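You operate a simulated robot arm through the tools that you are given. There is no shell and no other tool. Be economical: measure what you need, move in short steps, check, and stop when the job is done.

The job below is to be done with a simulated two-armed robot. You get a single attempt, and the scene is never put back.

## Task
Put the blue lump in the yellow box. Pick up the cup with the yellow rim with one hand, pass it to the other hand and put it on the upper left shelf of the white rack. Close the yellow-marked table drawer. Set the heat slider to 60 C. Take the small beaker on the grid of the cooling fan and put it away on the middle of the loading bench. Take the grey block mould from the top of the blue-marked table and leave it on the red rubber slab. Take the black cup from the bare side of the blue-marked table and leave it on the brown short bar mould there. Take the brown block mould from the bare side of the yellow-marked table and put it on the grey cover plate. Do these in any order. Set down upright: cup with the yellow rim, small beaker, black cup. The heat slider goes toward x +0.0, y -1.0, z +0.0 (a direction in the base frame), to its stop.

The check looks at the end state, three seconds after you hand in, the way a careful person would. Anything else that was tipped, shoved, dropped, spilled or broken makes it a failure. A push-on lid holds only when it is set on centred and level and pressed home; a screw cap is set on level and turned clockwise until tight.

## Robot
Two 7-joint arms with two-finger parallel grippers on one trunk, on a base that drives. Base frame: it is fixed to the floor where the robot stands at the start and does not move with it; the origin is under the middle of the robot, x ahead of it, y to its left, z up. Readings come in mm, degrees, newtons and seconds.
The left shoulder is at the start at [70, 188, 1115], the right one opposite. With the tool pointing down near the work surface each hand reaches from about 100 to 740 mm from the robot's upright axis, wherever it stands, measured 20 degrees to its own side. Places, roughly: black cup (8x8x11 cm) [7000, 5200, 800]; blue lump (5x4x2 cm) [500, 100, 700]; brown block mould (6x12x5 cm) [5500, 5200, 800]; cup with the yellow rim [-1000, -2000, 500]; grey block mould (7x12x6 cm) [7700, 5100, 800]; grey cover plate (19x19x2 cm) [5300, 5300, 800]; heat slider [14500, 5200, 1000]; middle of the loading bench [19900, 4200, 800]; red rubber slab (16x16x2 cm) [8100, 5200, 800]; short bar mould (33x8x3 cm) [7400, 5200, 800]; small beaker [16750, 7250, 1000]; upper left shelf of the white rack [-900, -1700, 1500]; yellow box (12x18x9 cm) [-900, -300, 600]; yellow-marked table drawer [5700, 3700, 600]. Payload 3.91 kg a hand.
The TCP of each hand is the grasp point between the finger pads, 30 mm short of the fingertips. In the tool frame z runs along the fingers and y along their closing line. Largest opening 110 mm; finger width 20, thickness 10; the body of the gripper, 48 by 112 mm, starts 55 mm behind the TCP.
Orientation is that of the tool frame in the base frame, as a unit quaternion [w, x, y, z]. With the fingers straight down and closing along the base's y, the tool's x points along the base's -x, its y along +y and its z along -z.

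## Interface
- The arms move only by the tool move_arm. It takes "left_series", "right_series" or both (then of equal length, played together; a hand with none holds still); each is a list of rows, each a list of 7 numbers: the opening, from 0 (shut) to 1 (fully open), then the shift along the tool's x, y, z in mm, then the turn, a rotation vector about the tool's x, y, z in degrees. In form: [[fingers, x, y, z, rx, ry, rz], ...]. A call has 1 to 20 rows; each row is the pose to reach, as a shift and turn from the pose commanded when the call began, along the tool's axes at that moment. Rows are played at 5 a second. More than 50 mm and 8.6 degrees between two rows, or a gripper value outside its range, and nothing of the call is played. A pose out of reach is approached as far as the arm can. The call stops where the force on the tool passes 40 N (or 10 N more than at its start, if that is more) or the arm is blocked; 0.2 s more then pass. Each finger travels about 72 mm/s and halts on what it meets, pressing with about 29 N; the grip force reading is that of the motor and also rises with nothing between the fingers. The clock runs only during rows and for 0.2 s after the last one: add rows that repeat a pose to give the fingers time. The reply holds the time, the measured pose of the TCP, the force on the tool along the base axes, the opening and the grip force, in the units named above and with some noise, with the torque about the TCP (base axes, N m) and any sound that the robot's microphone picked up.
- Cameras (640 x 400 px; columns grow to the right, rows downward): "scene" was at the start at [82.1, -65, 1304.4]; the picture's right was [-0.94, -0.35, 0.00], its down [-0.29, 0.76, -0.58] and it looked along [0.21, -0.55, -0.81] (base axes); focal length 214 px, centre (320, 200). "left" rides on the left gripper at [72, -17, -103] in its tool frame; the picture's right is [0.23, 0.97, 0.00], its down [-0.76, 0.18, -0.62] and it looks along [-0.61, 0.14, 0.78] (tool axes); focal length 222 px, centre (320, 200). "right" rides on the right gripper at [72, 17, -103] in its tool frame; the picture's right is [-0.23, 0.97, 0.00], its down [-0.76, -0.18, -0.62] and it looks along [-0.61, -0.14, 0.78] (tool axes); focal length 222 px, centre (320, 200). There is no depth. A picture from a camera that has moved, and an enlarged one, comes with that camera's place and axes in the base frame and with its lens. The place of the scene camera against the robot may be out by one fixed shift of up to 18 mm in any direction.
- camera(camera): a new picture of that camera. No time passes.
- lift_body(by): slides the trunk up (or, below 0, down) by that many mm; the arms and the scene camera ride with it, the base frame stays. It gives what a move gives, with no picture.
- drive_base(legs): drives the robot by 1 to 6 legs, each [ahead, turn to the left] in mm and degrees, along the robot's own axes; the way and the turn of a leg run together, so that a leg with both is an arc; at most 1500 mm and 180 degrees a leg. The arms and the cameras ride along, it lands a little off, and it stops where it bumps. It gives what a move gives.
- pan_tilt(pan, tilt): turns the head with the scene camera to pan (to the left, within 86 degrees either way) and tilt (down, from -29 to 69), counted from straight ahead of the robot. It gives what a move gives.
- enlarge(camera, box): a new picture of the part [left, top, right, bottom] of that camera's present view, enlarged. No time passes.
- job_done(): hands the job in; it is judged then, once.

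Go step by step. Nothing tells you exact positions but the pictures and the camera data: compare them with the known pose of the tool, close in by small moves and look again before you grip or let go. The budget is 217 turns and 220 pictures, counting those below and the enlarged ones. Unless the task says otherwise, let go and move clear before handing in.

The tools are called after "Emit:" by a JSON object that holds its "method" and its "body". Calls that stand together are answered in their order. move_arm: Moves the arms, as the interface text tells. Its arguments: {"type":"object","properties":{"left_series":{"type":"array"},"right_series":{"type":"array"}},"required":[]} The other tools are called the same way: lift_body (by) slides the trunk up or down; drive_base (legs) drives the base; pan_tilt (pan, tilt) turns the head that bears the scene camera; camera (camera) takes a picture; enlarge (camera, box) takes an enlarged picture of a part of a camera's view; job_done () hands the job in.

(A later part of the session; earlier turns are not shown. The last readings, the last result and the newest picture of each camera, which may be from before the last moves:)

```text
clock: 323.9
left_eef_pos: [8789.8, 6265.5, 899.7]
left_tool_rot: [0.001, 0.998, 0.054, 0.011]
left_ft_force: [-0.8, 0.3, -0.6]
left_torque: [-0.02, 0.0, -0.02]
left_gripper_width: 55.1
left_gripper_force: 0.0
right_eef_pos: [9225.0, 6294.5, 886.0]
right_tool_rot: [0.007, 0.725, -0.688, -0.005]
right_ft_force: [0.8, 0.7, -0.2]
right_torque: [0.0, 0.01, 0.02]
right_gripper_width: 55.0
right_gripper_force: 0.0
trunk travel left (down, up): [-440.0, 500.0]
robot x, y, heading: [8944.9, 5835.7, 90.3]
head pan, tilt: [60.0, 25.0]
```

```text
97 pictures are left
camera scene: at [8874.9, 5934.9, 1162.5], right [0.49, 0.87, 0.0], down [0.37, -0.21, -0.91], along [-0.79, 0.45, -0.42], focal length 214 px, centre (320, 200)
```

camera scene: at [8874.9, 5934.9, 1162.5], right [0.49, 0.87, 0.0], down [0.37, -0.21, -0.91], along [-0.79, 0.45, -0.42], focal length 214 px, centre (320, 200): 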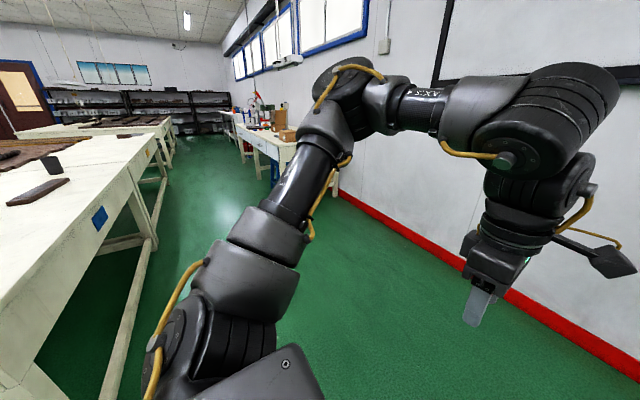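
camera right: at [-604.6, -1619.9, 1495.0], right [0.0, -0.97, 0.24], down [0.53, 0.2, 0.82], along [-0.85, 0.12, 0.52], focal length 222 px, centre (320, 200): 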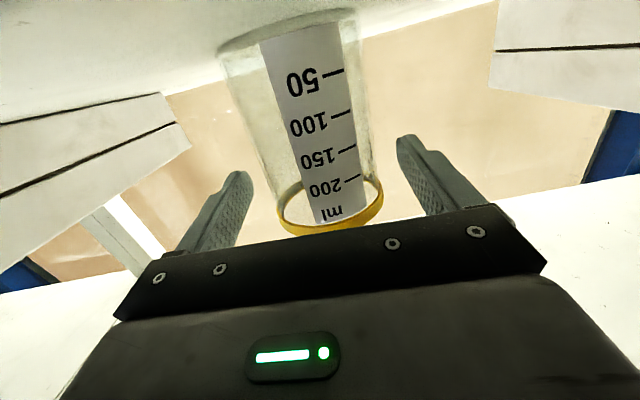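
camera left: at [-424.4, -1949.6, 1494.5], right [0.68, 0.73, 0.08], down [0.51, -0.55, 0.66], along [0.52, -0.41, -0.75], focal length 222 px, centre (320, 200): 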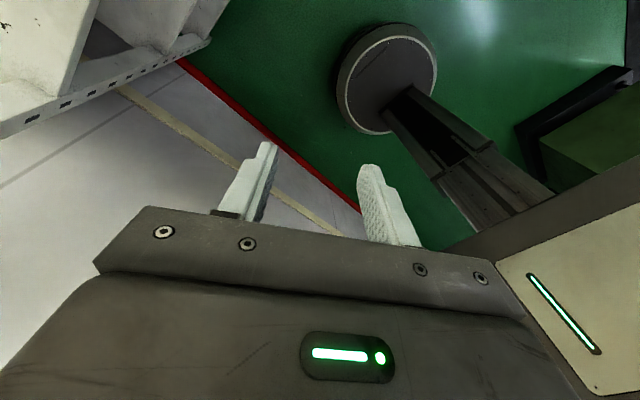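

The corridor is wide. I'll raise the trunk a bit, drive along the tables' far side and face the grey block mould.

Emit:
{"method": "lift_body", "body": {"by": 130}}

Emit:
{"method": "drive_base", "body": {"legs": [[0, 90], [1200, 0], [0, 90]]}}

Emit:
{"method": "pan_tilt", "body": {"pan": 0, "tilt": 40}}

Emit:
{"method": "camera", "body": {"camera": "scene"}}

```text
clock: 325.5
left_eef_pos: [8789.4, 6265.1, 1030.3]
left_tool_rot: [0.0, 0.998, 0.054, 0.011]
left_ft_force: [-0.1, 0.7, -0.2]
left_torque: [0.02, 0.01, -0.01]
left_gripper_width: 54.9
left_gripper_force: 0.1
right_eef_pos: [9223.9, 6294.1, 1015.7]
right_tool_rot: [0.008, 0.725, -0.689, -0.005]
right_ft_force: [-0.2, -0.1, 0.0]
right_torque: [0.03, -0.01, 0.02]
right_gripper_width: 55.2
right_gripper_force: 0.0
trunk travel left (down, up): [-570.0, 370.0]
robot x, y, heading: [8949.9, 5834.3, 90.3]
head pan, tilt: [60.0, 25.0]
```

```text
clock: 339.2
left_eef_pos: [7924.8, 5401.3, 1030.8]
left_tool_rot: [-0.01, -0.059, 0.998, 0.0]
left_ft_force: [-0.6, 0.1, -0.4]
left_torque: [-0.01, -0.03, -0.02]
left_gripper_width: 55.0
left_gripper_force: 0.2
right_eef_pos: [7489.2, 5366.2, 1016.8]
right_tool_rot: [0.006, 0.685, 0.729, 0.006]
right_ft_force: [0.4, -0.2, -0.7]
right_torque: [-0.02, -0.02, -0.01]
right_gripper_width: 55.1
right_gripper_force: 0.1
trunk travel left (down, up): [-570.0, 370.0]
robot x, y, heading: [7759.8, 5831.5, -89.0]
head pan, tilt: [60.0, 25.0]
```

```text
clock: 340.5
left_eef_pos: [7923.6, 5402.2, 1031.8]
left_tool_rot: [-0.011, -0.059, 0.998, 0.0]
left_ft_force: [-0.1, -0.7, -0.4]
left_torque: [-0.01, -0.02, 0.04]
left_gripper_width: 55.0
left_gripper_force: 0.0
right_eef_pos: [7488.3, 5367.6, 1016.8]
right_tool_rot: [0.006, 0.685, 0.729, 0.007]
right_ft_force: [0.8, -0.4, 0.7]
right_torque: [0.03, 0.01, 0.0]
right_gripper_width: 54.8
right_gripper_force: 0.1
trunk travel left (down, up): [-570.0, 370.0]
robot x, y, heading: [7755.7, 5826.8, -89.1]
head pan, tilt: [0.0, 40.0]
```

```text
96 pictures are left
camera scene: at [7767.7, 5697.9, 1269.2], right [-1.0, -0.02, 0.0], down [-0.01, 0.64, -0.77], along [0.01, -0.77, -0.64], focal length 214 px, centre (320, 200)
```

scene: 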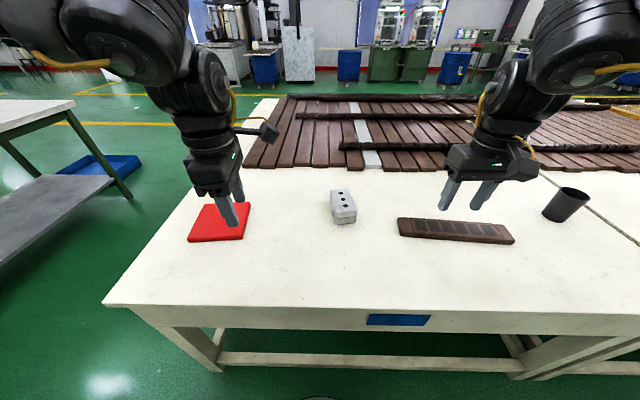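

The grey block is near (7704, 5181), the red slab near (8079, 5241), the bar near (7376, 5263) and the black cup near (7013, 5190). I'll shift the base so the block is in front of the right hand.

Emit:
{"method": "drive_base", "body": {"legs": [[0, 89], [165, 0], [0, -90], [25, 0]]}}

Emit:
{"method": "move_arm", "body": {"right_series": [[0.6, -10, 0, 0, 0, -7, 0], [0.7, -20, 0, 0, 0, -14, 0], [0.8, -30, 0, 5, 0, -21, 0], [0.9, -40, 0, 15, 0, -28, 0], [0.95, -60, 0, 30, 0, -35, 0], [0.95, -80, 0, 50, 0, -35, 0], [0.95, -80, 0, 70, 0, -35, 0]]}}

Emit:
{"method": "camera", "body": {"camera": "right"}}

Emit:
{"method": "camera", "body": {"camera": "scene"}}

```text
clock: 350.0
left_eef_pos: [8071.6, 5374.7, 1032.0]
left_tool_rot: [-0.011, -0.042, 0.999, 0.0]
left_ft_force: [-0.6, 0.3, 0.4]
left_torque: [0.0, 0.01, 0.02]
left_gripper_width: 55.0
left_gripper_force: 0.1
right_eef_pos: [7637.5, 5354.7, 1016.3]
right_tool_rot: [0.007, 0.696, 0.718, 0.006]
right_ft_force: [-0.2, 0.6, 0.5]
right_torque: [0.01, -0.02, -0.02]
right_gripper_width: 54.8
right_gripper_force: 0.1
trunk travel left (down, up): [-570.0, 370.0]
robot x, y, heading: [7924.6, 5805.6, -91.0]
head pan, tilt: [0.0, 40.0]
```

```text
clock: 351.6
left_eef_pos: [8072.6, 5373.5, 1031.3]
left_tool_rot: [-0.011, -0.043, 0.999, 0.001]
left_ft_force: [-0.6, -0.3, -0.5]
left_torque: [-0.04, -0.01, -0.02]
left_gripper_width: 55.0
left_gripper_force: 0.0
right_eef_pos: [7640.2, 5272.6, 946.5]
right_tool_rot: [0.221, 0.666, 0.683, -0.204]
right_ft_force: [-1.1, 0.2, 0.0]
right_torque: [-0.01, 0.01, 0.01]
right_gripper_width: 104.6
right_gripper_force: 0.0
trunk travel left (down, up): [-570.0, 370.0]
robot x, y, heading: [7921.5, 5806.0, -90.9]
head pan, tilt: [0.0, 40.0]
```

```text
95 pictures are left
camera right: at [7652.6, 5392.0, 990.3], right [0.98, -0.16, 0.15], down [-0.19, -0.27, 0.94], along [-0.11, -0.95, -0.29], focal length 222 px, centre (320, 200)
```

right: 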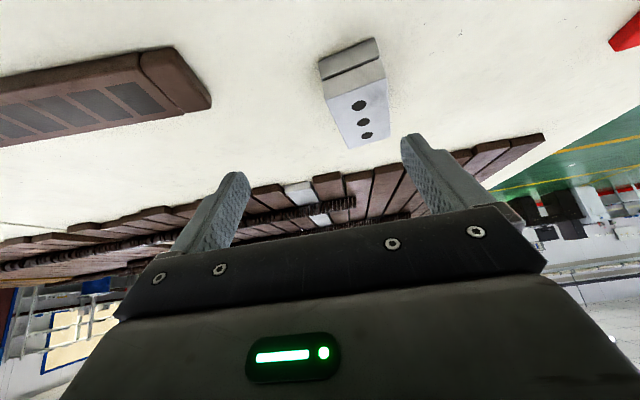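

```text
94 pictures are left
camera scene: at [7926.4, 5673.3, 1269.2], right [-1.0, 0.02, 0.0], down [0.01, 0.64, -0.77], along [-0.01, -0.77, -0.64], focal length 214 px, centre (320, 200)
```

scene: 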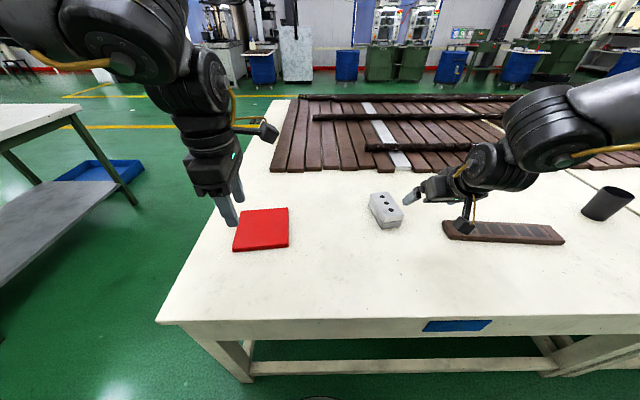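

Emit:
{"method": "move_arm", "body": {"right_series": [[0.95, -26, 24, 25, 0, 0, 0], [0.95, -52, 48, 50, 0, 0, 0], [0.95, -52, 48, 50, 0, 0, 0]]}}

Emit:
{"method": "camera", "body": {"camera": "right"}}

```text
clock: 352.4
left_eef_pos: [8072.1, 5375.1, 1031.9]
left_tool_rot: [-0.011, -0.042, 0.999, -0.001]
left_ft_force: [0.0, 0.8, 0.1]
left_torque: [0.0, -0.02, -0.02]
left_gripper_width: 55.1
left_gripper_force: 0.0
right_eef_pos: [7689.4, 5205.8, 938.1]
right_tool_rot: [0.221, 0.666, 0.682, -0.204]
right_ft_force: [0.2, -0.1, 0.6]
right_torque: [-0.01, 0.0, -0.01]
right_gripper_width: 104.3
right_gripper_force: 0.1
trunk travel left (down, up): [-570.0, 370.0]
robot x, y, heading: [7923.0, 5806.4, -90.9]
head pan, tilt: [0.0, 40.0]
```

```text
93 pictures are left
camera right: at [7702.7, 5324.7, 981.0], right [0.98, -0.16, 0.15], down [-0.19, -0.27, 0.94], along [-0.11, -0.95, -0.29], focal length 222 px, centre (320, 200)
```

right: 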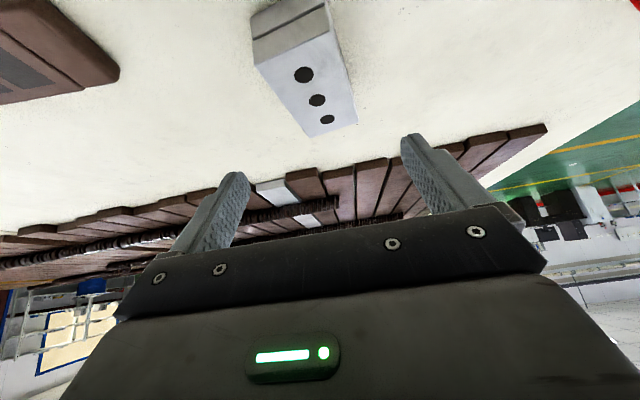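

The block's holes triangulate to centre (7694, 5135), with its top at z≈817, yawed about 11°. I'll turn the hand to match and move just above.

Emit:
{"method": "move_arm", "body": {"right_series": [[0.95, -6, 0, 32, -2.6, 0, -3.7], [0.95, -12, 1, 65, -5.2, 0, -7.4], [0.95, -16.5, 1.4, 97, -5.2, 0, -7.4], [0.95, -16.5, 1.4, 97, -5.2, 0, -7.4]]}}

Emit:
{"method": "camera", "body": {"camera": "right"}}

```text
clock: 353.4
left_eef_pos: [8073.2, 5370.7, 1031.8]
left_tool_rot: [-0.011, -0.042, 0.999, 0.0]
left_ft_force: [0.2, 0.2, -0.1]
left_torque: [0.01, 0.0, 0.01]
left_gripper_width: 55.0
left_gripper_force: 0.0
right_eef_pos: [7677.9, 5147.5, 874.7]
right_tool_rot: [0.238, 0.61, 0.733, -0.186]
right_ft_force: [0.6, -0.3, -0.7]
right_torque: [0.01, -0.03, 0.01]
right_gripper_width: 104.7
right_gripper_force: 0.0
right hand out of reach, approached as far as the arm can: row 2, 3, 4
trunk travel left (down, up): [-570.0, 370.0]
robot x, y, heading: [7922.8, 5809.0, -91.0]
head pan, tilt: [0.0, 40.0]
```

```text
92 pictures are left
camera right: at [7670.3, 5268.4, 918.4], right [0.99, 0.0, 0.15], down [-0.14, -0.3, 0.94], along [0.04, -0.96, -0.29], focal length 222 px, centre (320, 200)
```

right: 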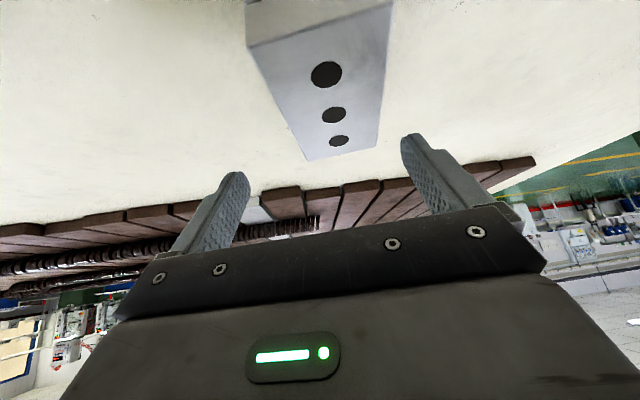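

Emit:
{"method": "drive_base", "body": {"legs": [[35, 0]]}}

Emit:
{"method": "move_arm", "body": {"right_series": [[0.95, 4, 6, 0, 0, 0, 0], [0.95, 10, 13, 0, 0, 0, 0], [0.95, 16, 13, 0, 0, 0, 0]]}}

Emit:
{"method": "camera", "body": {"camera": "right"}}

```text
clock: 354.3
left_eef_pos: [8072.7, 5341.6, 1032.3]
left_tool_rot: [-0.011, -0.042, 0.999, -0.001]
left_ft_force: [0.5, 0.3, 0.5]
left_torque: [-0.01, -0.03, -0.01]
left_gripper_width: 55.0
left_gripper_force: 0.1
right_eef_pos: [7675.8, 5117.4, 877.4]
right_tool_rot: [0.24, 0.609, 0.732, -0.188]
right_ft_force: [0.0, 0.4, -0.1]
right_torque: [-0.03, -0.02, 0.0]
right_gripper_width: 104.7
right_gripper_force: 0.0
trunk travel left (down, up): [-570.0, 370.0]
robot x, y, heading: [7922.6, 5770.1, -91.1]
head pan, tilt: [0.0, 40.0]
```

```text
clock: 355.1
left_eef_pos: [8071.5, 5338.6, 1030.6]
left_tool_rot: [-0.011, -0.043, 0.999, 0.0]
left_ft_force: [0.4, 0.9, -0.2]
left_torque: [0.03, 0.0, 0.02]
left_gripper_width: 55.0
left_gripper_force: 0.1
right_eef_pos: [7684.2, 5130.9, 866.7]
right_tool_rot: [0.239, 0.61, 0.732, -0.186]
right_ft_force: [-0.1, -0.2, 0.3]
right_torque: [0.01, 0.04, -0.02]
right_gripper_width: 104.2
right_gripper_force: 0.1
right hand out of reach, approached as far as the arm can: row 2
trunk travel left (down, up): [-570.0, 370.0]
robot x, y, heading: [7923.5, 5768.4, -91.2]
head pan, tilt: [0.0, 40.0]
```

```text
91 pictures are left
camera right: at [7678.0, 5250.6, 910.6], right [0.99, 0.0, 0.15], down [-0.14, -0.29, 0.94], along [0.04, -0.96, -0.29], focal length 222 px, centre (320, 200)
```

right: 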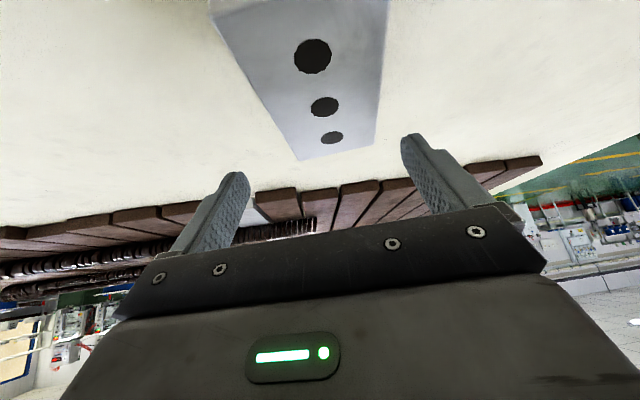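

Emit:
{"method": "move_arm", "body": {"right_series": [[0.95, 6, 9, 8, 0, 0, 0], [0.95, 16, 9.1, 22, 0, 0, 0], [0.95, 28, 9.1, 38, 0, 0, 0], [0.95, 38, 9.1, 50, 0, 0, 0], [0.95, 42, 9.1, 56, 0, 0, 0], [0.95, 42, 9.1, 56, 0, 0, 0]]}}

Emit:
{"method": "camera", "body": {"camera": "right"}}

```text
clock: 356.5
left_eef_pos: [8072.2, 5337.6, 1030.6]
left_tool_rot: [-0.012, -0.043, 0.999, 0.0]
left_ft_force: [-0.1, 0.1, 0.8]
left_torque: [-0.01, -0.02, -0.01]
left_gripper_width: 55.2
left_gripper_force: 0.0
right_eef_pos: [7670.8, 5149.7, 822.2]
right_tool_rot: [0.239, 0.609, 0.733, -0.186]
right_ft_force: [3.0, 0.2, 0.8]
right_torque: [0.01, -0.07, 0.05]
right_gripper_width: 106.2
right_gripper_force: 1.3
right hand out of reach, approached as far as the arm can: row 1, 2, 3, 4, 5, 6
trunk travel left (down, up): [-570.0, 370.0]
robot x, y, heading: [7924.7, 5775.2, -90.9]
head pan, tilt: [0.0, 40.0]
```

```text
90 pictures are left
camera right: at [7664.5, 5269.4, 866.9], right [0.99, 0.0, 0.15], down [-0.14, -0.3, 0.94], along [0.04, -0.96, -0.29], focal length 222 px, centre (320, 200)
```

right: 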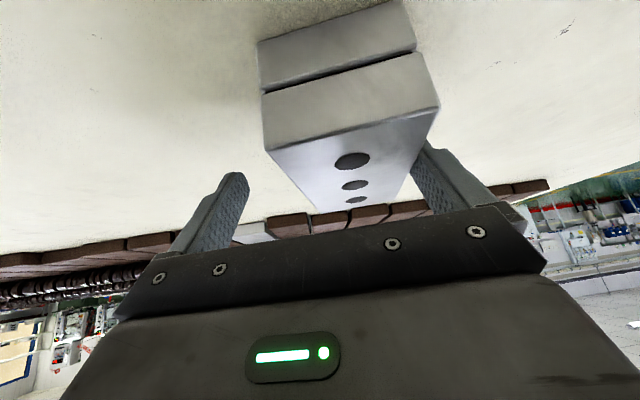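

The arm falls short as it goes down because the shoulder is too high. I'll raise the hand, lower the trunk 110 mm and try again.

Emit:
{"method": "move_arm", "body": {"right_series": [[0.95, -12, 0, -16, 0, 0, 0], [0.95, -30, 0, -42, 0, 0, 0], [0.95, -52, 0, -74, 0, 0, 0], [0.95, -80, 0, -112, 0, 0, 0], [0.95, -80, 8, -112, 0, 0, 0]]}}

Emit:
{"method": "lift_body", "body": {"by": -110}}

Emit:
{"method": "camera", "body": {"camera": "right"}}

```text
clock: 357.7
left_eef_pos: [8072.0, 5335.5, 1031.0]
left_tool_rot: [-0.012, -0.043, 0.999, 0.001]
left_ft_force: [0.1, -1.4, -1.0]
left_torque: [0.0, -0.02, 0.04]
left_gripper_width: 55.1
left_gripper_force: 0.0
right_eef_pos: [7675.7, 5149.1, 959.9]
right_tool_rot: [0.238, 0.61, 0.733, -0.186]
right_ft_force: [-0.4, -1.3, -0.4]
right_torque: [-0.01, 0.01, 0.0]
right_gripper_width: 104.5
right_gripper_force: 0.0
trunk travel left (down, up): [-570.0, 370.0]
robot x, y, heading: [7921.7, 5773.4, -90.8]
head pan, tilt: [0.0, 40.0]
```

```text
clock: 359.1
left_eef_pos: [8071.8, 5338.0, 920.3]
left_tool_rot: [-0.012, -0.043, 0.999, -0.001]
left_ft_force: [-0.9, -0.4, 0.6]
left_torque: [-0.01, 0.01, -0.03]
left_gripper_width: 54.9
left_gripper_force: 0.1
right_eef_pos: [7675.5, 5150.8, 851.6]
right_tool_rot: [0.239, 0.61, 0.733, -0.186]
right_ft_force: [-0.6, -0.3, -0.9]
right_torque: [0.0, 0.05, 0.02]
right_gripper_width: 104.5
right_gripper_force: 0.0
trunk travel left (down, up): [-460.0, 480.0]
robot x, y, heading: [7919.3, 5769.7, -90.8]
head pan, tilt: [0.0, 40.0]
```

```text
89 pictures are left
camera right: at [7669.4, 5270.4, 894.0], right [0.99, 0.0, 0.15], down [-0.14, -0.29, 0.94], along [0.04, -0.96, -0.29], focal length 222 px, centre (320, 200)
```

right: 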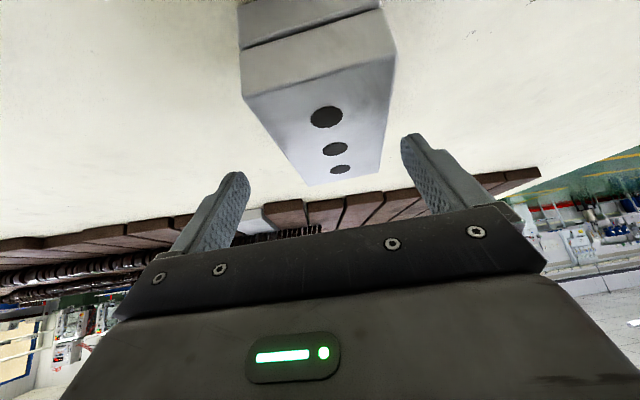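

Emit:
{"method": "move_arm", "body": {"right_series": [[0.95, -8, 7, 6, 0, 0, 0], [0.95, -16, 13.5, 11.7, 0, 0, 0], [0.95, -6, 13, 26, 0, 0, 0], [0.95, 5, 12.7, 41, 0, 0, 0], [0.95, 15, 12.4, 55.7, 0, 0, 0], [0.95, 15, 12.4, 55.7, 0, 0, 0]]}}

Emit:
{"method": "camera", "body": {"camera": "right"}}

```text
clock: 360.5
left_eef_pos: [8071.8, 5337.8, 921.6]
left_tool_rot: [-0.011, -0.043, 0.999, 0.001]
left_ft_force: [0.4, 0.1, -0.2]
left_torque: [0.0, 0.0, 0.0]
left_gripper_width: 54.9
left_gripper_force: 0.1
right_eef_pos: [7692.9, 5133.3, 796.6]
right_tool_rot: [0.239, 0.61, 0.732, -0.187]
right_ft_force: [-0.1, 0.5, 1.4]
right_torque: [-0.02, 0.08, 0.0]
right_gripper_width: 104.9
right_gripper_force: 0.3
trunk travel left (down, up): [-460.0, 480.0]
robot x, y, heading: [7920.5, 5770.4, -90.4]
head pan, tilt: [0.0, 40.0]
```

```text
88 pictures are left
camera right: at [7686.4, 5252.8, 840.0], right [0.99, 0.0, 0.15], down [-0.14, -0.29, 0.94], along [0.04, -0.96, -0.29], focal length 222 px, centre (320, 200)
```

right: 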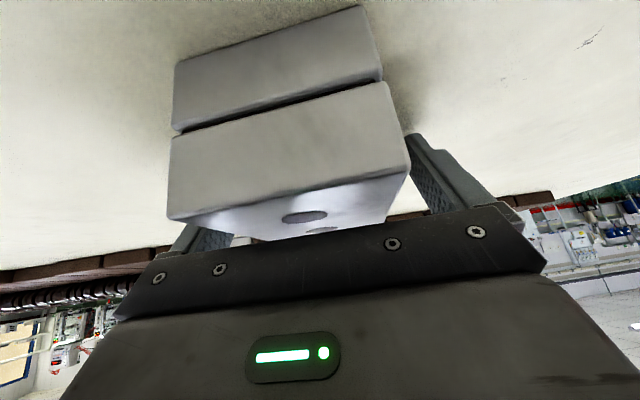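

Emit:
{"method": "move_arm", "body": {"right_series": [[0.75, 0, 0, 0, 0, 0, 0], [0.55, 0, 0, 0, 0, 0, 0], [0.5, 0, 0, 0, 0, 0, 0], [0.5, 0, 0, 0, 0, 0, 0], [0.5, -12, 0, -17, 0, 0, 0], [0.5, -29, 0, -41, 0, 0, 0], [0.5, -52, 0, -73, 0, 0, 0]]}}

Emit:
{"method": "camera", "body": {"camera": "right"}}

Emit:
{"method": "camera", "body": {"camera": "scene"}}

```text
clock: 362.1
left_eef_pos: [8071.3, 5337.9, 921.3]
left_tool_rot: [-0.011, -0.043, 0.999, 0.0]
left_ft_force: [0.2, -0.8, 0.2]
left_torque: [-0.02, -0.01, -0.03]
left_gripper_width: 55.0
left_gripper_force: 0.0
right_eef_pos: [7691.4, 5131.4, 885.3]
right_tool_rot: [0.238, 0.609, 0.733, -0.186]
right_ft_force: [0.3, 1.3, -7.1]
right_torque: [-0.08, -0.01, -0.02]
right_gripper_width: 65.9
right_gripper_force: 28.6
trunk travel left (down, up): [-460.0, 480.0]
robot x, y, heading: [7924.2, 5770.6, -90.6]
head pan, tilt: [0.0, 40.0]
```

```text
87 pictures are left
camera right: at [7684.6, 5251.4, 928.9], right [0.99, 0.0, 0.15], down [-0.14, -0.3, 0.94], along [0.04, -0.96, -0.29], focal length 222 px, centre (320, 200)
```

right: 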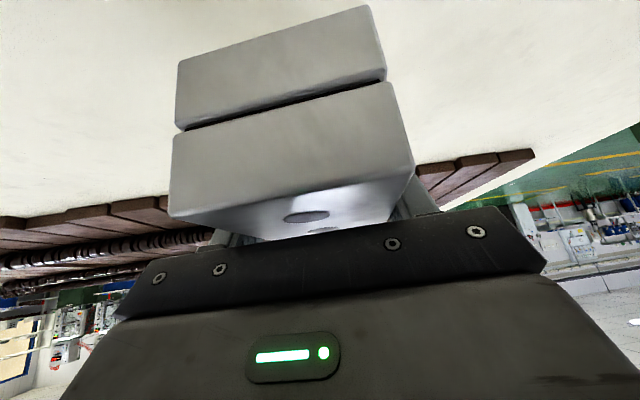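

```text
86 pictures are left
camera scene: at [7926.5, 5638.9, 1159.1], right [-1.0, 0.02, 0.0], down [0.01, 0.64, -0.77], along [-0.01, -0.77, -0.64], focal length 214 px, centre (320, 200)
```

scene: 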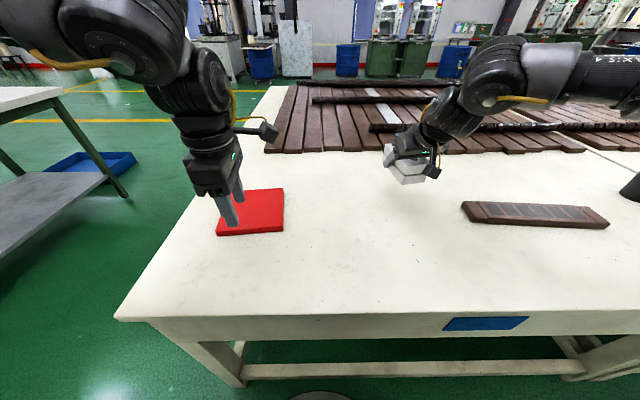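

The grey block is held. I'll back off, shift the base to bring the red slab in front of the right hand, and look.

Emit:
{"method": "drive_base", "body": {"legs": [[-80, 0], [0, 90.5], [405, 0], [0, -90]]}}

Emit:
{"method": "camera", "body": {"camera": "right"}}

Emit:
{"method": "camera", "body": {"camera": "scene"}}

```text
clock: 373.0
left_eef_pos: [8482.6, 5418.4, 919.8]
left_tool_rot: [-0.01, -0.051, 0.999, 0.0]
left_ft_force: [-0.3, 0.1, 0.4]
left_torque: [0.0, 0.0, -0.02]
left_gripper_width: 55.1
left_gripper_force: 0.0
right_eef_pos: [8107.0, 5207.0, 884.0]
right_tool_rot: [0.239, 0.604, 0.738, -0.183]
right_ft_force: [0.2, 0.8, -7.7]
right_torque: [-0.08, 0.0, 0.0]
right_gripper_width: 65.7
right_gripper_force: 28.8
trunk travel left (down, up): [-460.0, 480.0]
robot x, y, heading: [8326.9, 5851.8, -89.9]
head pan, tilt: [0.0, 40.0]
```

```text
85 pictures are left
camera right: at [8098.4, 5326.4, 928.3], right [0.99, 0.02, 0.15], down [-0.14, -0.3, 0.94], along [0.06, -0.95, -0.29], focal length 222 px, centre (320, 200)
```

right: 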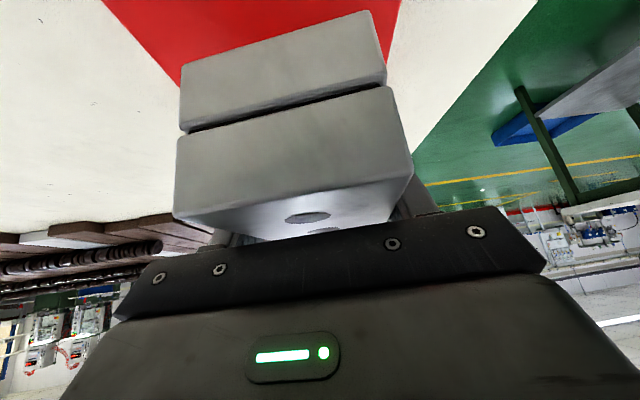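

```text
84 pictures are left
camera scene: at [8333.5, 5717.8, 1159.1], right [-1.0, 0.0, 0.0], down [0.0, 0.64, -0.77], along [0.0, -0.77, -0.64], focal length 214 px, centre (320, 200)
```

scene: 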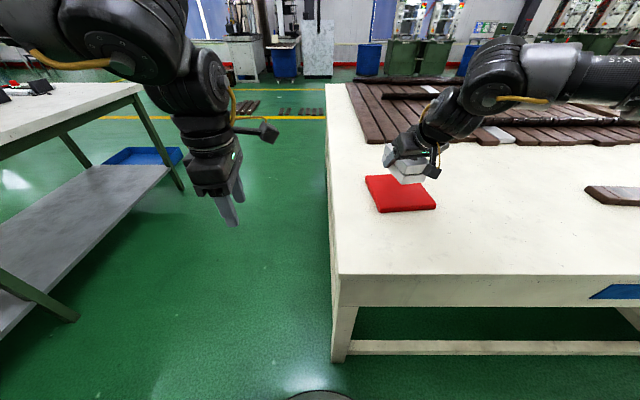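

The block hangs over the slab, whose centre is about (8094, 5204), top z≈777. I'll lower it to just above.

Emit:
{"method": "move_arm", "body": {"right_series": [[0.5, 5, -8, 8, 0, 0, 0], [0.5, 14, -14.3, 20, 0, 0, 0], [0.5, 25, -14.3, 35, 0, 0, 0], [0.5, 36, -14.3, 50.2, 0, 0, 0], [0.5, 36, -14.3, 50.2, 0, 0, 0]]}}

Emit:
{"method": "camera", "body": {"camera": "right"}}

Emit:
{"method": "enlarge", "body": {"camera": "scene", "box": [340, 110, 480, 230]}}

```text
clock: 374.2
left_eef_pos: [8485.0, 5419.7, 920.8]
left_tool_rot: [-0.011, -0.051, 0.999, 0.0]
left_ft_force: [-0.9, 0.5, 0.7]
left_torque: [0.01, -0.03, -0.01]
left_gripper_width: 55.2
left_gripper_force: 0.2
right_eef_pos: [8094.3, 5204.5, 822.2]
right_tool_rot: [0.24, 0.604, 0.738, -0.183]
right_ft_force: [-0.2, -0.2, -7.8]
right_torque: [-0.05, -0.02, -0.02]
right_gripper_width: 65.8
right_gripper_force: 29.1
trunk travel left (down, up): [-460.0, 480.0]
robot x, y, heading: [8329.7, 5850.6, -89.9]
head pan, tilt: [0.0, 40.0]
```

```text
83 pictures are left
camera right: at [8085.8, 5324.2, 865.7], right [0.99, 0.02, 0.15], down [-0.14, -0.3, 0.94], along [0.06, -0.95, -0.29], focal length 222 px, centre (320, 200)
```

right: 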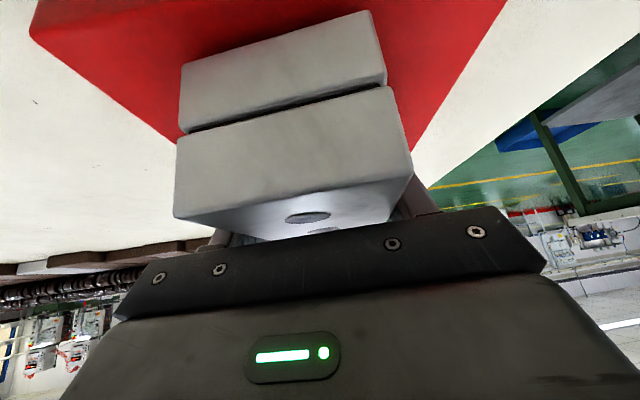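

```text
3.33 times, centred on (410, 170) of scene
camera zoom: at [8334.0, 5718.0, 1159.1], right [-1.0, 0.0, 0.0], down [0.0, 0.64, -0.77], along [0.0, -0.77, -0.64], focal length 715 px, centre (20, 300)
```

zoom: 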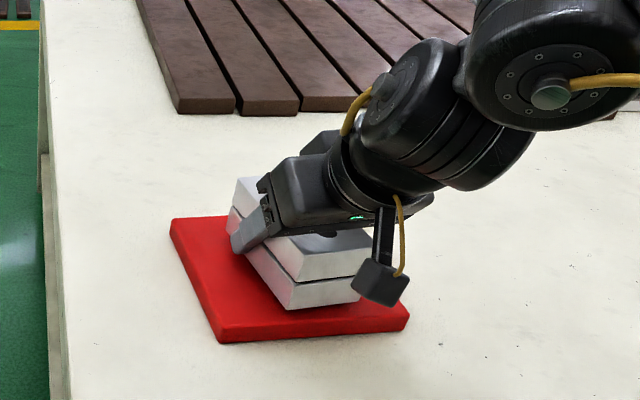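

Emit:
{"method": "move_arm", "body": {"right_series": [[0.5, 1.7, 0, 2.4, 0, 0, 0], [0.5, 3.4, 0, 4.9, 0, 0, 0], [0.5, 4.6, 0, 6.6, 0, 0, 0], [0.5, 5.7, 0, 8.2, 0, 0, 0], [0.5, 5.7, 0, 8.2, 0, 0, 0]]}}

```text
clock: 375.4
left_eef_pos: [8484.5, 5419.1, 921.6]
left_tool_rot: [-0.012, -0.051, 0.999, 0.0]
left_ft_force: [-0.8, -0.9, -0.3]
left_torque: [0.0, 0.01, -0.03]
left_gripper_width: 54.8
left_gripper_force: 0.1
right_eef_pos: [8093.8, 5204.3, 815.6]
right_tool_rot: [0.242, 0.603, 0.737, -0.187]
right_ft_force: [-4.4, -8.9, 21.4]
right_torque: [-0.02, 1.13, 0.01]
right_gripper_width: 66.0
right_gripper_force: 28.9
trunk travel left (down, up): [-460.0, 480.0]
robot x, y, heading: [8327.3, 5847.1, -90.1]
head pan, tilt: [0.0, 40.0]
```

Contact with the slab. I'll ease up, release and lift away.

Emit:
{"method": "move_arm", "body": {"right_series": [[0.5, -1.5, 0, -2.2, 0, 0, 0], [0.65, -1.5, 0, -2.2, 0, 0, 0], [0.8, -1.5, 0, -2.2, 0, 0, 0], [0.95, -1.5, 0, -2.2, 0, 0, 0], [0.95, -12, 0, -18, 0, 0, 0], [0.95, -35, 0, -50, 0, 0, 0], [0.95, -60, 0, -85, 0, 0, 0]]}}

Emit:
{"method": "enlarge", "body": {"camera": "scene", "box": [340, 110, 480, 230]}}

```text
clock: 377.0
left_eef_pos: [8484.5, 5420.8, 920.4]
left_tool_rot: [-0.011, -0.05, 0.999, -0.001]
left_ft_force: [-0.1, -0.2, 0.5]
left_torque: [0.0, 0.0, -0.04]
left_gripper_width: 55.0
left_gripper_force: 0.0
right_eef_pos: [8092.2, 5205.5, 916.7]
right_tool_rot: [0.239, 0.604, 0.737, -0.184]
right_ft_force: [-0.2, 0.2, -0.5]
right_torque: [0.0, 0.01, 0.0]
right_gripper_width: 104.5
right_gripper_force: 0.1
trunk travel left (down, up): [-460.0, 480.0]
robot x, y, heading: [8324.2, 5847.9, -89.9]
head pan, tilt: [0.0, 40.0]
```

```text
3.33 times, centred on (410, 170) of scene
camera zoom: at [8334.1, 5719.1, 1159.2], right [-1.0, 0.0, 0.0], down [0.0, 0.64, -0.77], along [0.0, -0.77, -0.64], focal length 715 px, centre (20, 300)
```

zoom: 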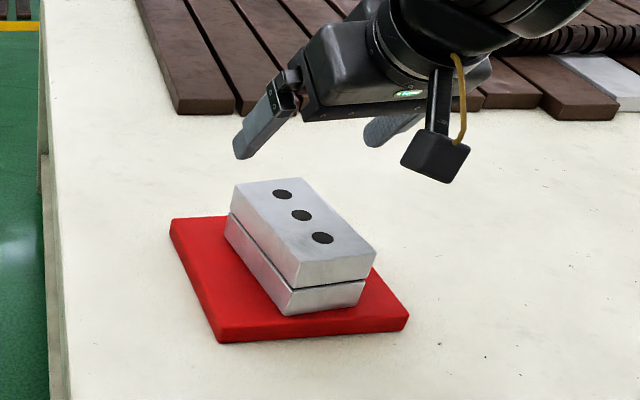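

The grey block sits on the red slab. Now I'll drive to the black cup.

Emit:
{"method": "drive_base", "body": {"legs": [[0, -90], [1085, 0], [0, 90]]}}

Emit:
{"method": "camera", "body": {"camera": "right"}}

Emit:
{"method": "camera", "body": {"camera": "scene"}}

```text
clock: 390.1
left_eef_pos: [7412.7, 5408.3, 921.3]
left_tool_rot: [-0.011, -0.062, 0.998, 0.0]
left_ft_force: [-0.1, -0.1, -0.4]
left_torque: [0.03, -0.03, 0.02]
left_gripper_width: 54.9
left_gripper_force: 0.1
right_eef_pos: [7025.1, 5184.3, 918.3]
right_tool_rot: [0.242, 0.596, 0.744, -0.182]
right_ft_force: [-1.1, 0.9, 0.3]
right_torque: [0.05, 0.0, 0.0]
right_gripper_width: 104.4
right_gripper_force: 0.0
trunk travel left (down, up): [-460.0, 480.0]
robot x, y, heading: [7243.7, 5831.7, -88.8]
head pan, tilt: [0.0, 40.0]
```

```text
80 pictures are left
camera right: at [7014.0, 5303.9, 961.3], right [0.99, 0.04, 0.15], down [-0.13, -0.3, 0.94], along [0.08, -0.95, -0.29], focal length 222 px, centre (320, 200)
```

right: 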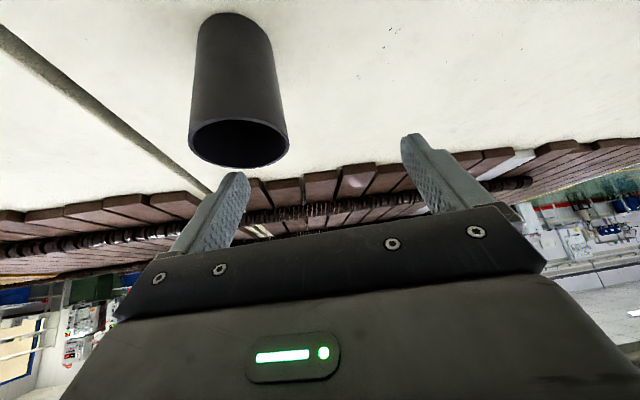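

```text
79 pictures are left
camera scene: at [7255.4, 5703.3, 1159.2], right [-1.0, -0.02, 0.0], down [-0.01, 0.64, -0.77], along [0.02, -0.77, -0.64], focal length 214 px, centre (320, 200)
```

scene: 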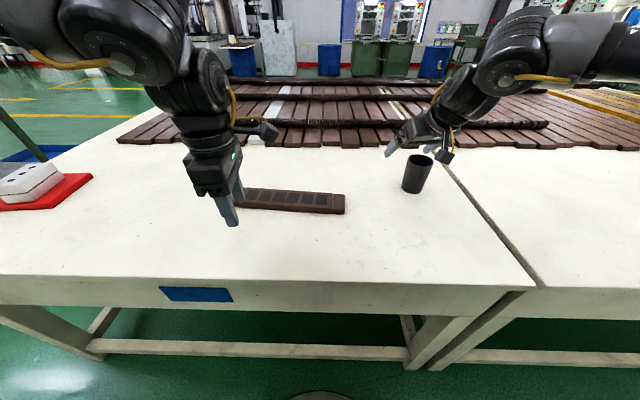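

The black cup is at about (6976, 5164), with its rim at z≈867. I'll move over it, check, then straddle it.

Emit:
{"method": "move_arm", "body": {"right_series": [[1.0, -4, -26, 0, 0, 0, 0], [1.0, -7.5, -52.2, 4.2, 0, 0, 0], [1.0, 2, -52.5, 18, 0, 0, 0], [1.0, 2, -52.5, 18, 0, 0, 0]]}}

Emit:
{"method": "camera", "body": {"camera": "right"}}

```text
clock: 391.1
left_eef_pos: [7411.4, 5408.0, 920.2]
left_tool_rot: [-0.01, -0.062, 0.998, -0.001]
left_ft_force: [0.6, 0.0, 0.3]
left_torque: [-0.02, -0.02, 0.01]
left_gripper_width: 55.1
left_gripper_force: 0.0
right_eef_pos: [6976.2, 5163.8, 900.1]
right_tool_rot: [0.242, 0.596, 0.744, -0.181]
right_ft_force: [-0.2, 0.3, -0.4]
right_torque: [0.0, -0.01, 0.03]
right_gripper_width: 110.4
right_gripper_force: 0.0
trunk travel left (down, up): [-460.0, 480.0]
robot x, y, heading: [7244.1, 5836.2, -88.6]
head pan, tilt: [0.0, 40.0]
```

```text
78 pictures are left
camera right: at [6964.5, 5284.0, 944.5], right [0.99, 0.04, 0.15], down [-0.13, -0.3, 0.94], along [0.08, -0.95, -0.29], focal length 222 px, centre (320, 200)
```

right: 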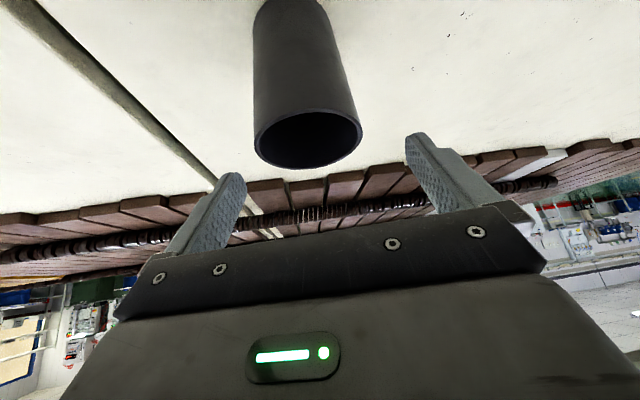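

Emit:
{"method": "move_arm", "body": {"right_series": [[1.0, 8, -4, 15, 0, 0, 0], [1.0, 18, -4.3, 30, 0, 0, 0], [1.0, 27, -4.3, 43, 0, 0, 0], [1.0, 35, -4.3, 53.6, 0, 0, 0], [1.0, 35, -4.3, 53.6, 0, 0, 0]]}}

Emit:
{"method": "camera", "body": {"camera": "right"}}

```text
clock: 392.3
left_eef_pos: [7412.6, 5407.8, 921.0]
left_tool_rot: [-0.012, -0.062, 0.998, -0.001]
left_ft_force: [-0.6, -0.8, 0.4]
left_torque: [-0.01, 0.03, -0.01]
left_gripper_width: 55.0
left_gripper_force: 0.1
right_eef_pos: [6972.8, 5161.2, 837.2]
right_tool_rot: [0.242, 0.596, 0.744, -0.181]
right_ft_force: [0.6, 0.0, -0.1]
right_torque: [0.01, 0.0, -0.03]
right_gripper_width: 109.9
right_gripper_force: 0.1
trunk travel left (down, up): [-460.0, 480.0]
robot x, y, heading: [7247.0, 5830.7, -88.7]
head pan, tilt: [0.0, 40.0]
```

```text
77 pictures are left
camera right: at [6962.3, 5280.4, 880.5], right [0.99, 0.04, 0.15], down [-0.13, -0.3, 0.94], along [0.08, -0.95, -0.29], focal length 222 px, centre (320, 200)
```

right: 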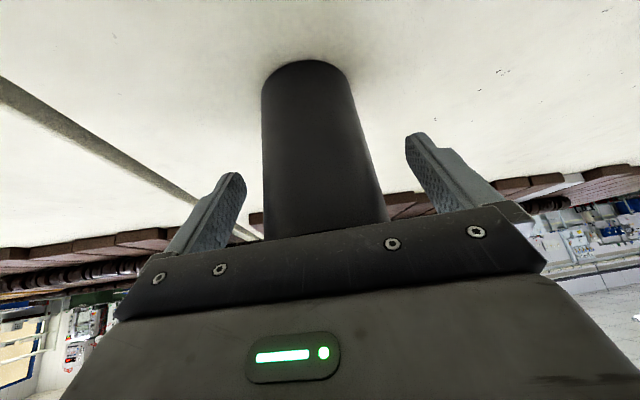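

Centred. I'll close on the cup and lift it.

Emit:
{"method": "move_arm", "body": {"right_series": [[0.8, 0, 0, 0, 0, 0, 0], [0.65, 0, 0, 0, 0, 0, 0], [0.5, 0, 0, 0, 0, 0, 0], [0.5, 0, 0, 0, 0, 0, 0], [0.5, -9, 0, -13, 0, 0, 0], [0.5, -26, 1, -37, 0, 0, 0], [0.5, -46, 1, -65, 0, 0, 0]]}}

Emit:
{"method": "camera", "body": {"camera": "scene"}}

```text
clock: 393.9
left_eef_pos: [7411.6, 5408.2, 920.5]
left_tool_rot: [-0.012, -0.062, 0.998, 0.0]
left_ft_force: [0.8, 0.2, -0.3]
left_torque: [-0.01, -0.03, 0.01]
left_gripper_width: 54.8
left_gripper_force: 0.1
right_eef_pos: [6973.5, 5160.7, 915.8]
right_tool_rot: [0.242, 0.595, 0.745, -0.181]
right_ft_force: [0.6, 0.0, -0.3]
right_torque: [0.0, 0.0, -0.02]
right_gripper_width: 67.6
right_gripper_force: 28.8
trunk travel left (down, up): [-460.0, 480.0]
robot x, y, heading: [7247.4, 5837.7, -88.3]
head pan, tilt: [0.0, 40.0]
```

```text
76 pictures are left
camera scene: at [7255.3, 5703.9, 1159.2], right [-1.0, -0.02, 0.0], down [-0.01, 0.64, -0.77], along [0.02, -0.77, -0.64], focal length 214 px, centre (320, 200)
```

scene: 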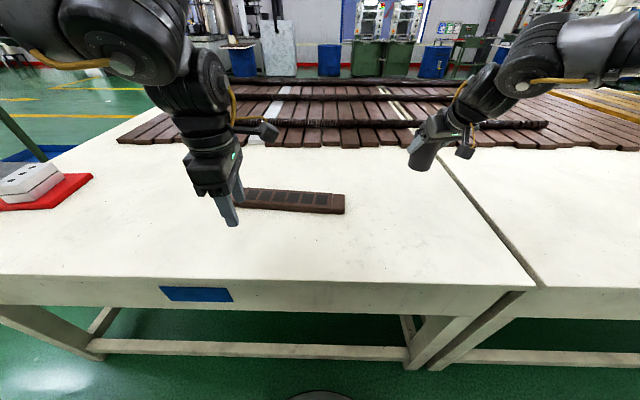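

The cup is held level. I'll back off and shift the base so it hangs over the brown short bar.

Emit:
{"method": "drive_base", "body": {"legs": [[-85, 0], [0, 88.5], [395, 0], [0, -90]]}}

Emit:
{"method": "camera", "body": {"camera": "right"}}

Emit:
{"method": "camera", "body": {"camera": "scene"}}

```text
clock: 404.7
left_eef_pos: [7796.5, 5486.4, 919.9]
left_tool_rot: [-0.011, -0.048, 0.999, -0.001]
left_ft_force: [0.4, -0.2, 0.1]
left_torque: [0.01, 0.0, -0.04]
left_gripper_width: 55.1
left_gripper_force: 0.0
right_eef_pos: [7350.6, 5249.9, 914.5]
right_tool_rot: [0.24, 0.605, 0.736, -0.185]
right_ft_force: [0.1, 0.5, -1.0]
right_torque: [0.0, 0.0, 0.02]
right_gripper_width: 67.3
right_gripper_force: 29.5
trunk travel left (down, up): [-460.0, 480.0]
robot x, y, heading: [7635.1, 5918.2, -90.3]
head pan, tilt: [0.0, 40.0]
```

```text
75 pictures are left
camera right: at [7342.4, 5370.7, 959.4], right [0.99, 0.01, 0.15], down [-0.14, -0.3, 0.94], along [0.05, -0.95, -0.29], focal length 222 px, centre (320, 200)
```

right: 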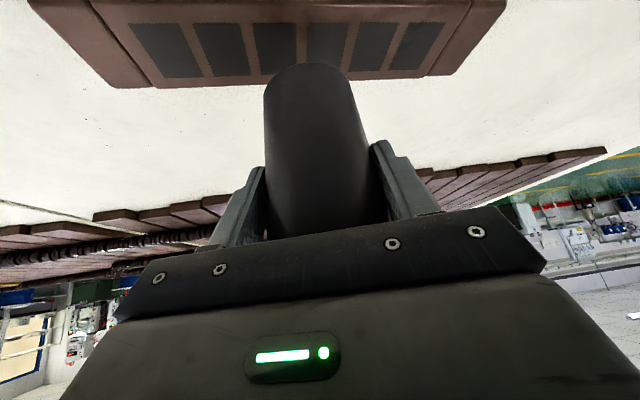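

```text
74 pictures are left
camera scene: at [7646.8, 5785.6, 1159.2], right [-1.0, 0.0, 0.0], down [0.0, 0.64, -0.77], along [0.0, -0.77, -0.64], focal length 214 px, centre (320, 200)
```

scene: 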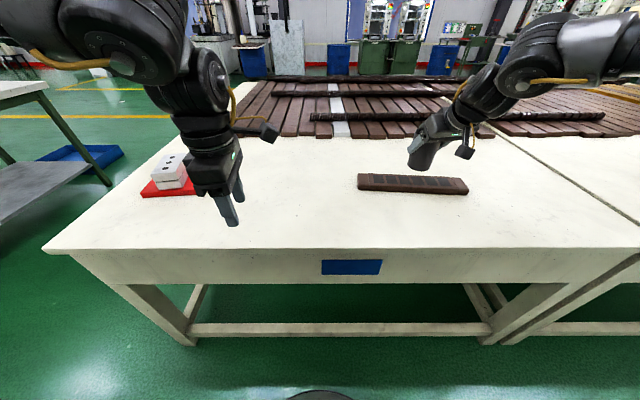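

Emit:
{"method": "move_arm", "body": {"right_series": [[0.5, 20, 5, -14, 0, 0, 0], [0.5, 40, 11, -28, 0, 0, 0], [0.5, 56, 15, -39, 0, 0, 0]]}}

Emit:
{"method": "camera", "body": {"camera": "right"}}

```text
clock: 405.5
left_eef_pos: [7795.8, 5486.9, 921.4]
left_tool_rot: [-0.011, -0.048, 0.999, -0.001]
left_ft_force: [0.1, 0.6, -0.8]
left_torque: [-0.01, 0.01, 0.02]
left_gripper_width: 55.1
left_gripper_force: 0.0
right_eef_pos: [7353.6, 5322.3, 915.8]
right_tool_rot: [0.24, 0.606, 0.736, -0.186]
right_ft_force: [-0.2, 0.5, -0.2]
right_torque: [0.03, -0.02, 0.02]
right_gripper_width: 66.9
right_gripper_force: 29.5
trunk travel left (down, up): [-460.0, 480.0]
robot x, y, heading: [7644.8, 5916.0, -90.4]
head pan, tilt: [0.0, 40.0]
```

```text
73 pictures are left
camera right: at [7344.0, 5441.5, 959.6], right [0.99, 0.01, 0.15], down [-0.14, -0.3, 0.95], along [0.05, -0.96, -0.29], focal length 222 px, centre (320, 200)
```

right: 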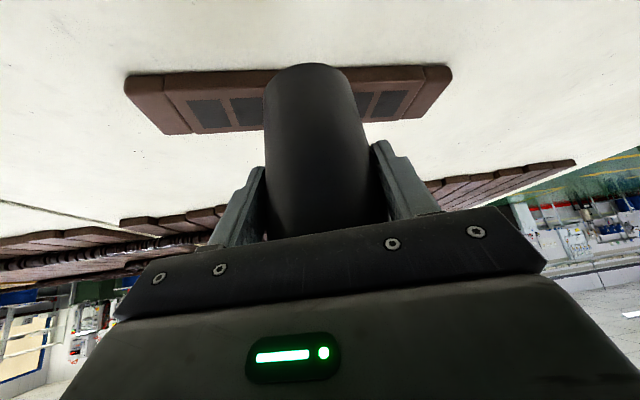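

The bar's top corners give its centre at (7356, 5235). I'll carry the cup over it and lower to just above.

Emit:
{"method": "move_arm", "body": {"right_series": [[0.5, -35, -7, 25, 0, 0, 0], [0.5, -70, -14.7, 49.5, 0, 0, 0], [0.5, -58, -15, 66, 0, 0, 0], [0.5, -47, -15.5, 82, 0, 0, 0], [0.5, -47, -15.5, 82, 0, 0, 0]]}}

Emit:
{"method": "camera", "body": {"camera": "right"}}

Emit:
{"method": "enlarge", "body": {"camera": "scene", "box": [350, 100, 490, 220]}}

```text
clock: 406.7
left_eef_pos: [7796.6, 5486.8, 921.3]
left_tool_rot: [-0.012, -0.048, 0.999, 0.0]
left_ft_force: [-0.3, -0.4, 0.1]
left_torque: [-0.03, 0.0, 0.0]
left_gripper_width: 55.3
left_gripper_force: 0.1
right_eef_pos: [7355.3, 5234.8, 874.2]
right_tool_rot: [0.239, 0.606, 0.736, -0.185]
right_ft_force: [1.2, -0.1, -0.2]
right_torque: [-0.01, 0.0, 0.0]
right_gripper_width: 67.0
right_gripper_force: 29.4
trunk travel left (down, up): [-460.0, 480.0]
robot x, y, heading: [7639.7, 5918.3, -90.3]
head pan, tilt: [0.0, 40.0]
```

```text
72 pictures are left
camera right: at [7346.2, 5353.9, 918.5], right [0.99, 0.01, 0.15], down [-0.14, -0.3, 0.94], along [0.05, -0.95, -0.29], focal length 222 px, centre (320, 200)
```

right: 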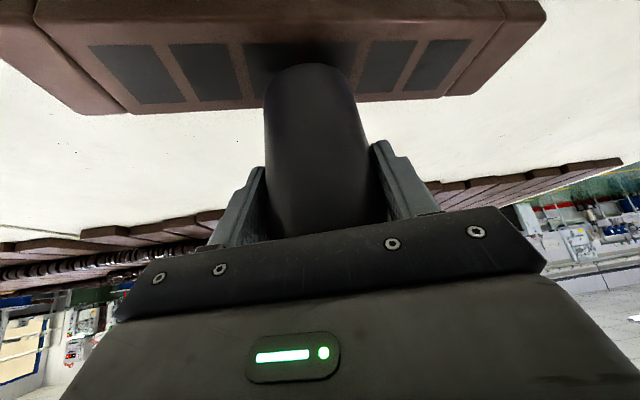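

```text
3.33 times, centred on (420, 160) of scene
camera zoom: at [7647.2, 5786.0, 1159.2], right [-1.0, 0.0, 0.0], down [0.0, 0.64, -0.77], along [0.0, -0.77, -0.64], focal length 715 px, centre (-13, 333)
```

zoom: 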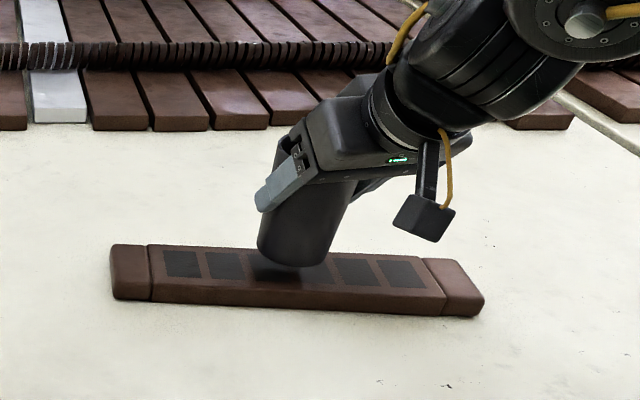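

The cup is over the bar's middle. I'll lower slowly to contact.

Emit:
{"method": "move_arm", "body": {"right_series": [[0.5, 1.7, 0, 2.5, 0, 0, 0], [0.5, 3, 0, 4.1, 0, 0, 0], [0.5, 4.1, 0, 5.7, 0, 0, 0], [0.5, 5.2, 0, 7.4, 0, 0, 0], [0.5, 5.2, 0, 7.4, 0, 0, 0]]}}

Emit:
{"method": "enlarge", "body": {"camera": "scene", "box": [350, 100, 490, 220]}}

```text
clock: 407.9
left_eef_pos: [7795.9, 5486.2, 921.3]
left_tool_rot: [-0.012, -0.047, 0.999, -0.001]
left_ft_force: [0.0, -0.7, 0.1]
left_torque: [-0.02, 0.01, 0.01]
left_gripper_width: 55.0
left_gripper_force: 0.1
right_eef_pos: [7354.6, 5234.3, 866.1]
right_tool_rot: [0.239, 0.606, 0.736, -0.185]
right_ft_force: [-0.2, -0.9, -1.3]
right_torque: [-0.01, 0.01, 0.02]
right_gripper_width: 66.7
right_gripper_force: 29.4
trunk travel left (down, up): [-460.0, 480.0]
robot x, y, heading: [7643.8, 5916.7, -90.6]
head pan, tilt: [0.0, 40.0]
```

```text
3.33 times, centred on (420, 160) of scene
camera zoom: at [7647.0, 5785.5, 1159.2], right [-1.0, 0.0, 0.0], down [0.0, 0.64, -0.77], along [0.0, -0.77, -0.64], focal length 715 px, centre (-13, 333)
```

zoom: 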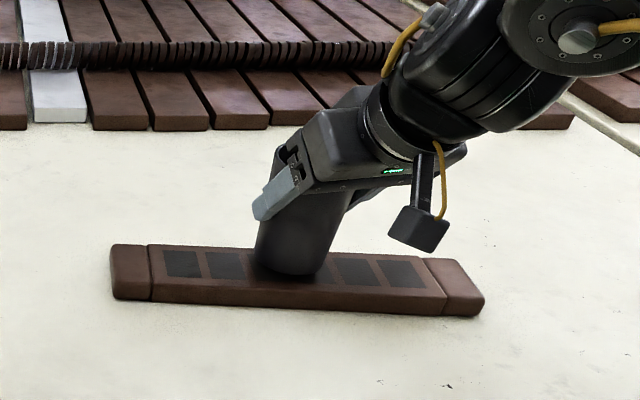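

Emit:
{"method": "move_arm", "body": {"right_series": [[0.5, 1, 0, 1.5, 0, 0, 0], [0.5, 2, 0, 2.9, 0, 0, 0], [0.5, 2.9, 0, 4.1, 0, 0, 0], [0.5, 2.9, 0, 4.1, 0, 0, 0]]}}

```text
clock: 408.9
left_eef_pos: [7797.4, 5486.4, 921.4]
left_tool_rot: [-0.012, -0.047, 0.999, 0.0]
left_ft_force: [0.1, 0.0, 0.8]
left_torque: [-0.02, 0.03, 0.0]
left_gripper_width: 55.0
left_gripper_force: 0.1
right_eef_pos: [7354.9, 5235.6, 859.4]
right_tool_rot: [0.239, 0.606, 0.736, -0.186]
right_ft_force: [-0.1, 0.1, -0.4]
right_torque: [0.0, -0.02, 0.01]
right_gripper_width: 67.1
right_gripper_force: 28.7
trunk travel left (down, up): [-460.0, 480.0]
robot x, y, heading: [7642.9, 5916.6, -90.1]
head pan, tilt: [0.0, 40.0]
```

Emit:
{"method": "move_arm", "body": {"right_series": [[0.5, 1, 0, 1.5, 0, 0, 0], [0.5, 2, 0, 2.9, 0, 0, 0], [0.5, 2.9, 0, 4.1, 0, 0, 0], [0.5, 3.8, 0, 5.3, 0, 0, 0], [0.5, 3.8, 0, 5.3, 0, 0, 0]]}}

Emit:
{"method": "enlarge", "body": {"camera": "scene", "box": [350, 100, 490, 220]}}

```text
clock: 410.1
left_eef_pos: [7795.4, 5487.4, 922.4]
left_tool_rot: [-0.012, -0.048, 0.999, -0.001]
left_ft_force: [0.1, -0.3, 0.1]
left_torque: [0.0, -0.01, 0.02]
left_gripper_width: 55.1
left_gripper_force: 0.1
right_eef_pos: [7355.4, 5233.8, 858.4]
right_tool_rot: [0.242, 0.605, 0.735, -0.187]
right_ft_force: [-4.3, -3.8, 19.2]
right_torque: [-0.09, 0.12, 0.02]
right_gripper_width: 67.0
right_gripper_force: 29.6
trunk travel left (down, up): [-460.0, 480.0]
robot x, y, heading: [7637.7, 5919.9, -90.3]
head pan, tilt: [0.0, 40.0]
```

```text
3.33 times, centred on (420, 160) of scene
camera zoom: at [7647.5, 5787.5, 1159.7], right [-1.0, 0.0, 0.0], down [0.0, 0.64, -0.77], along [0.0, -0.77, -0.64], focal length 715 px, centre (-13, 333)
```

zoom: 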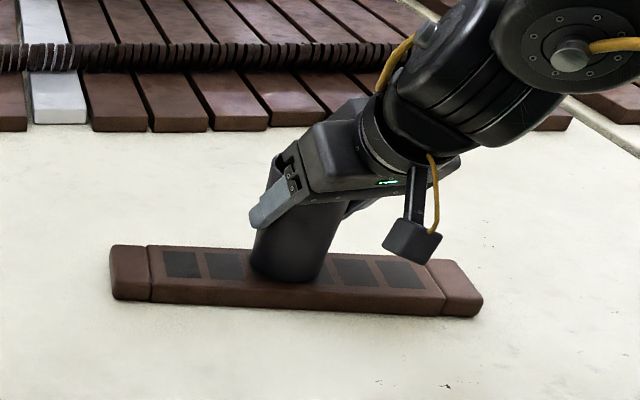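

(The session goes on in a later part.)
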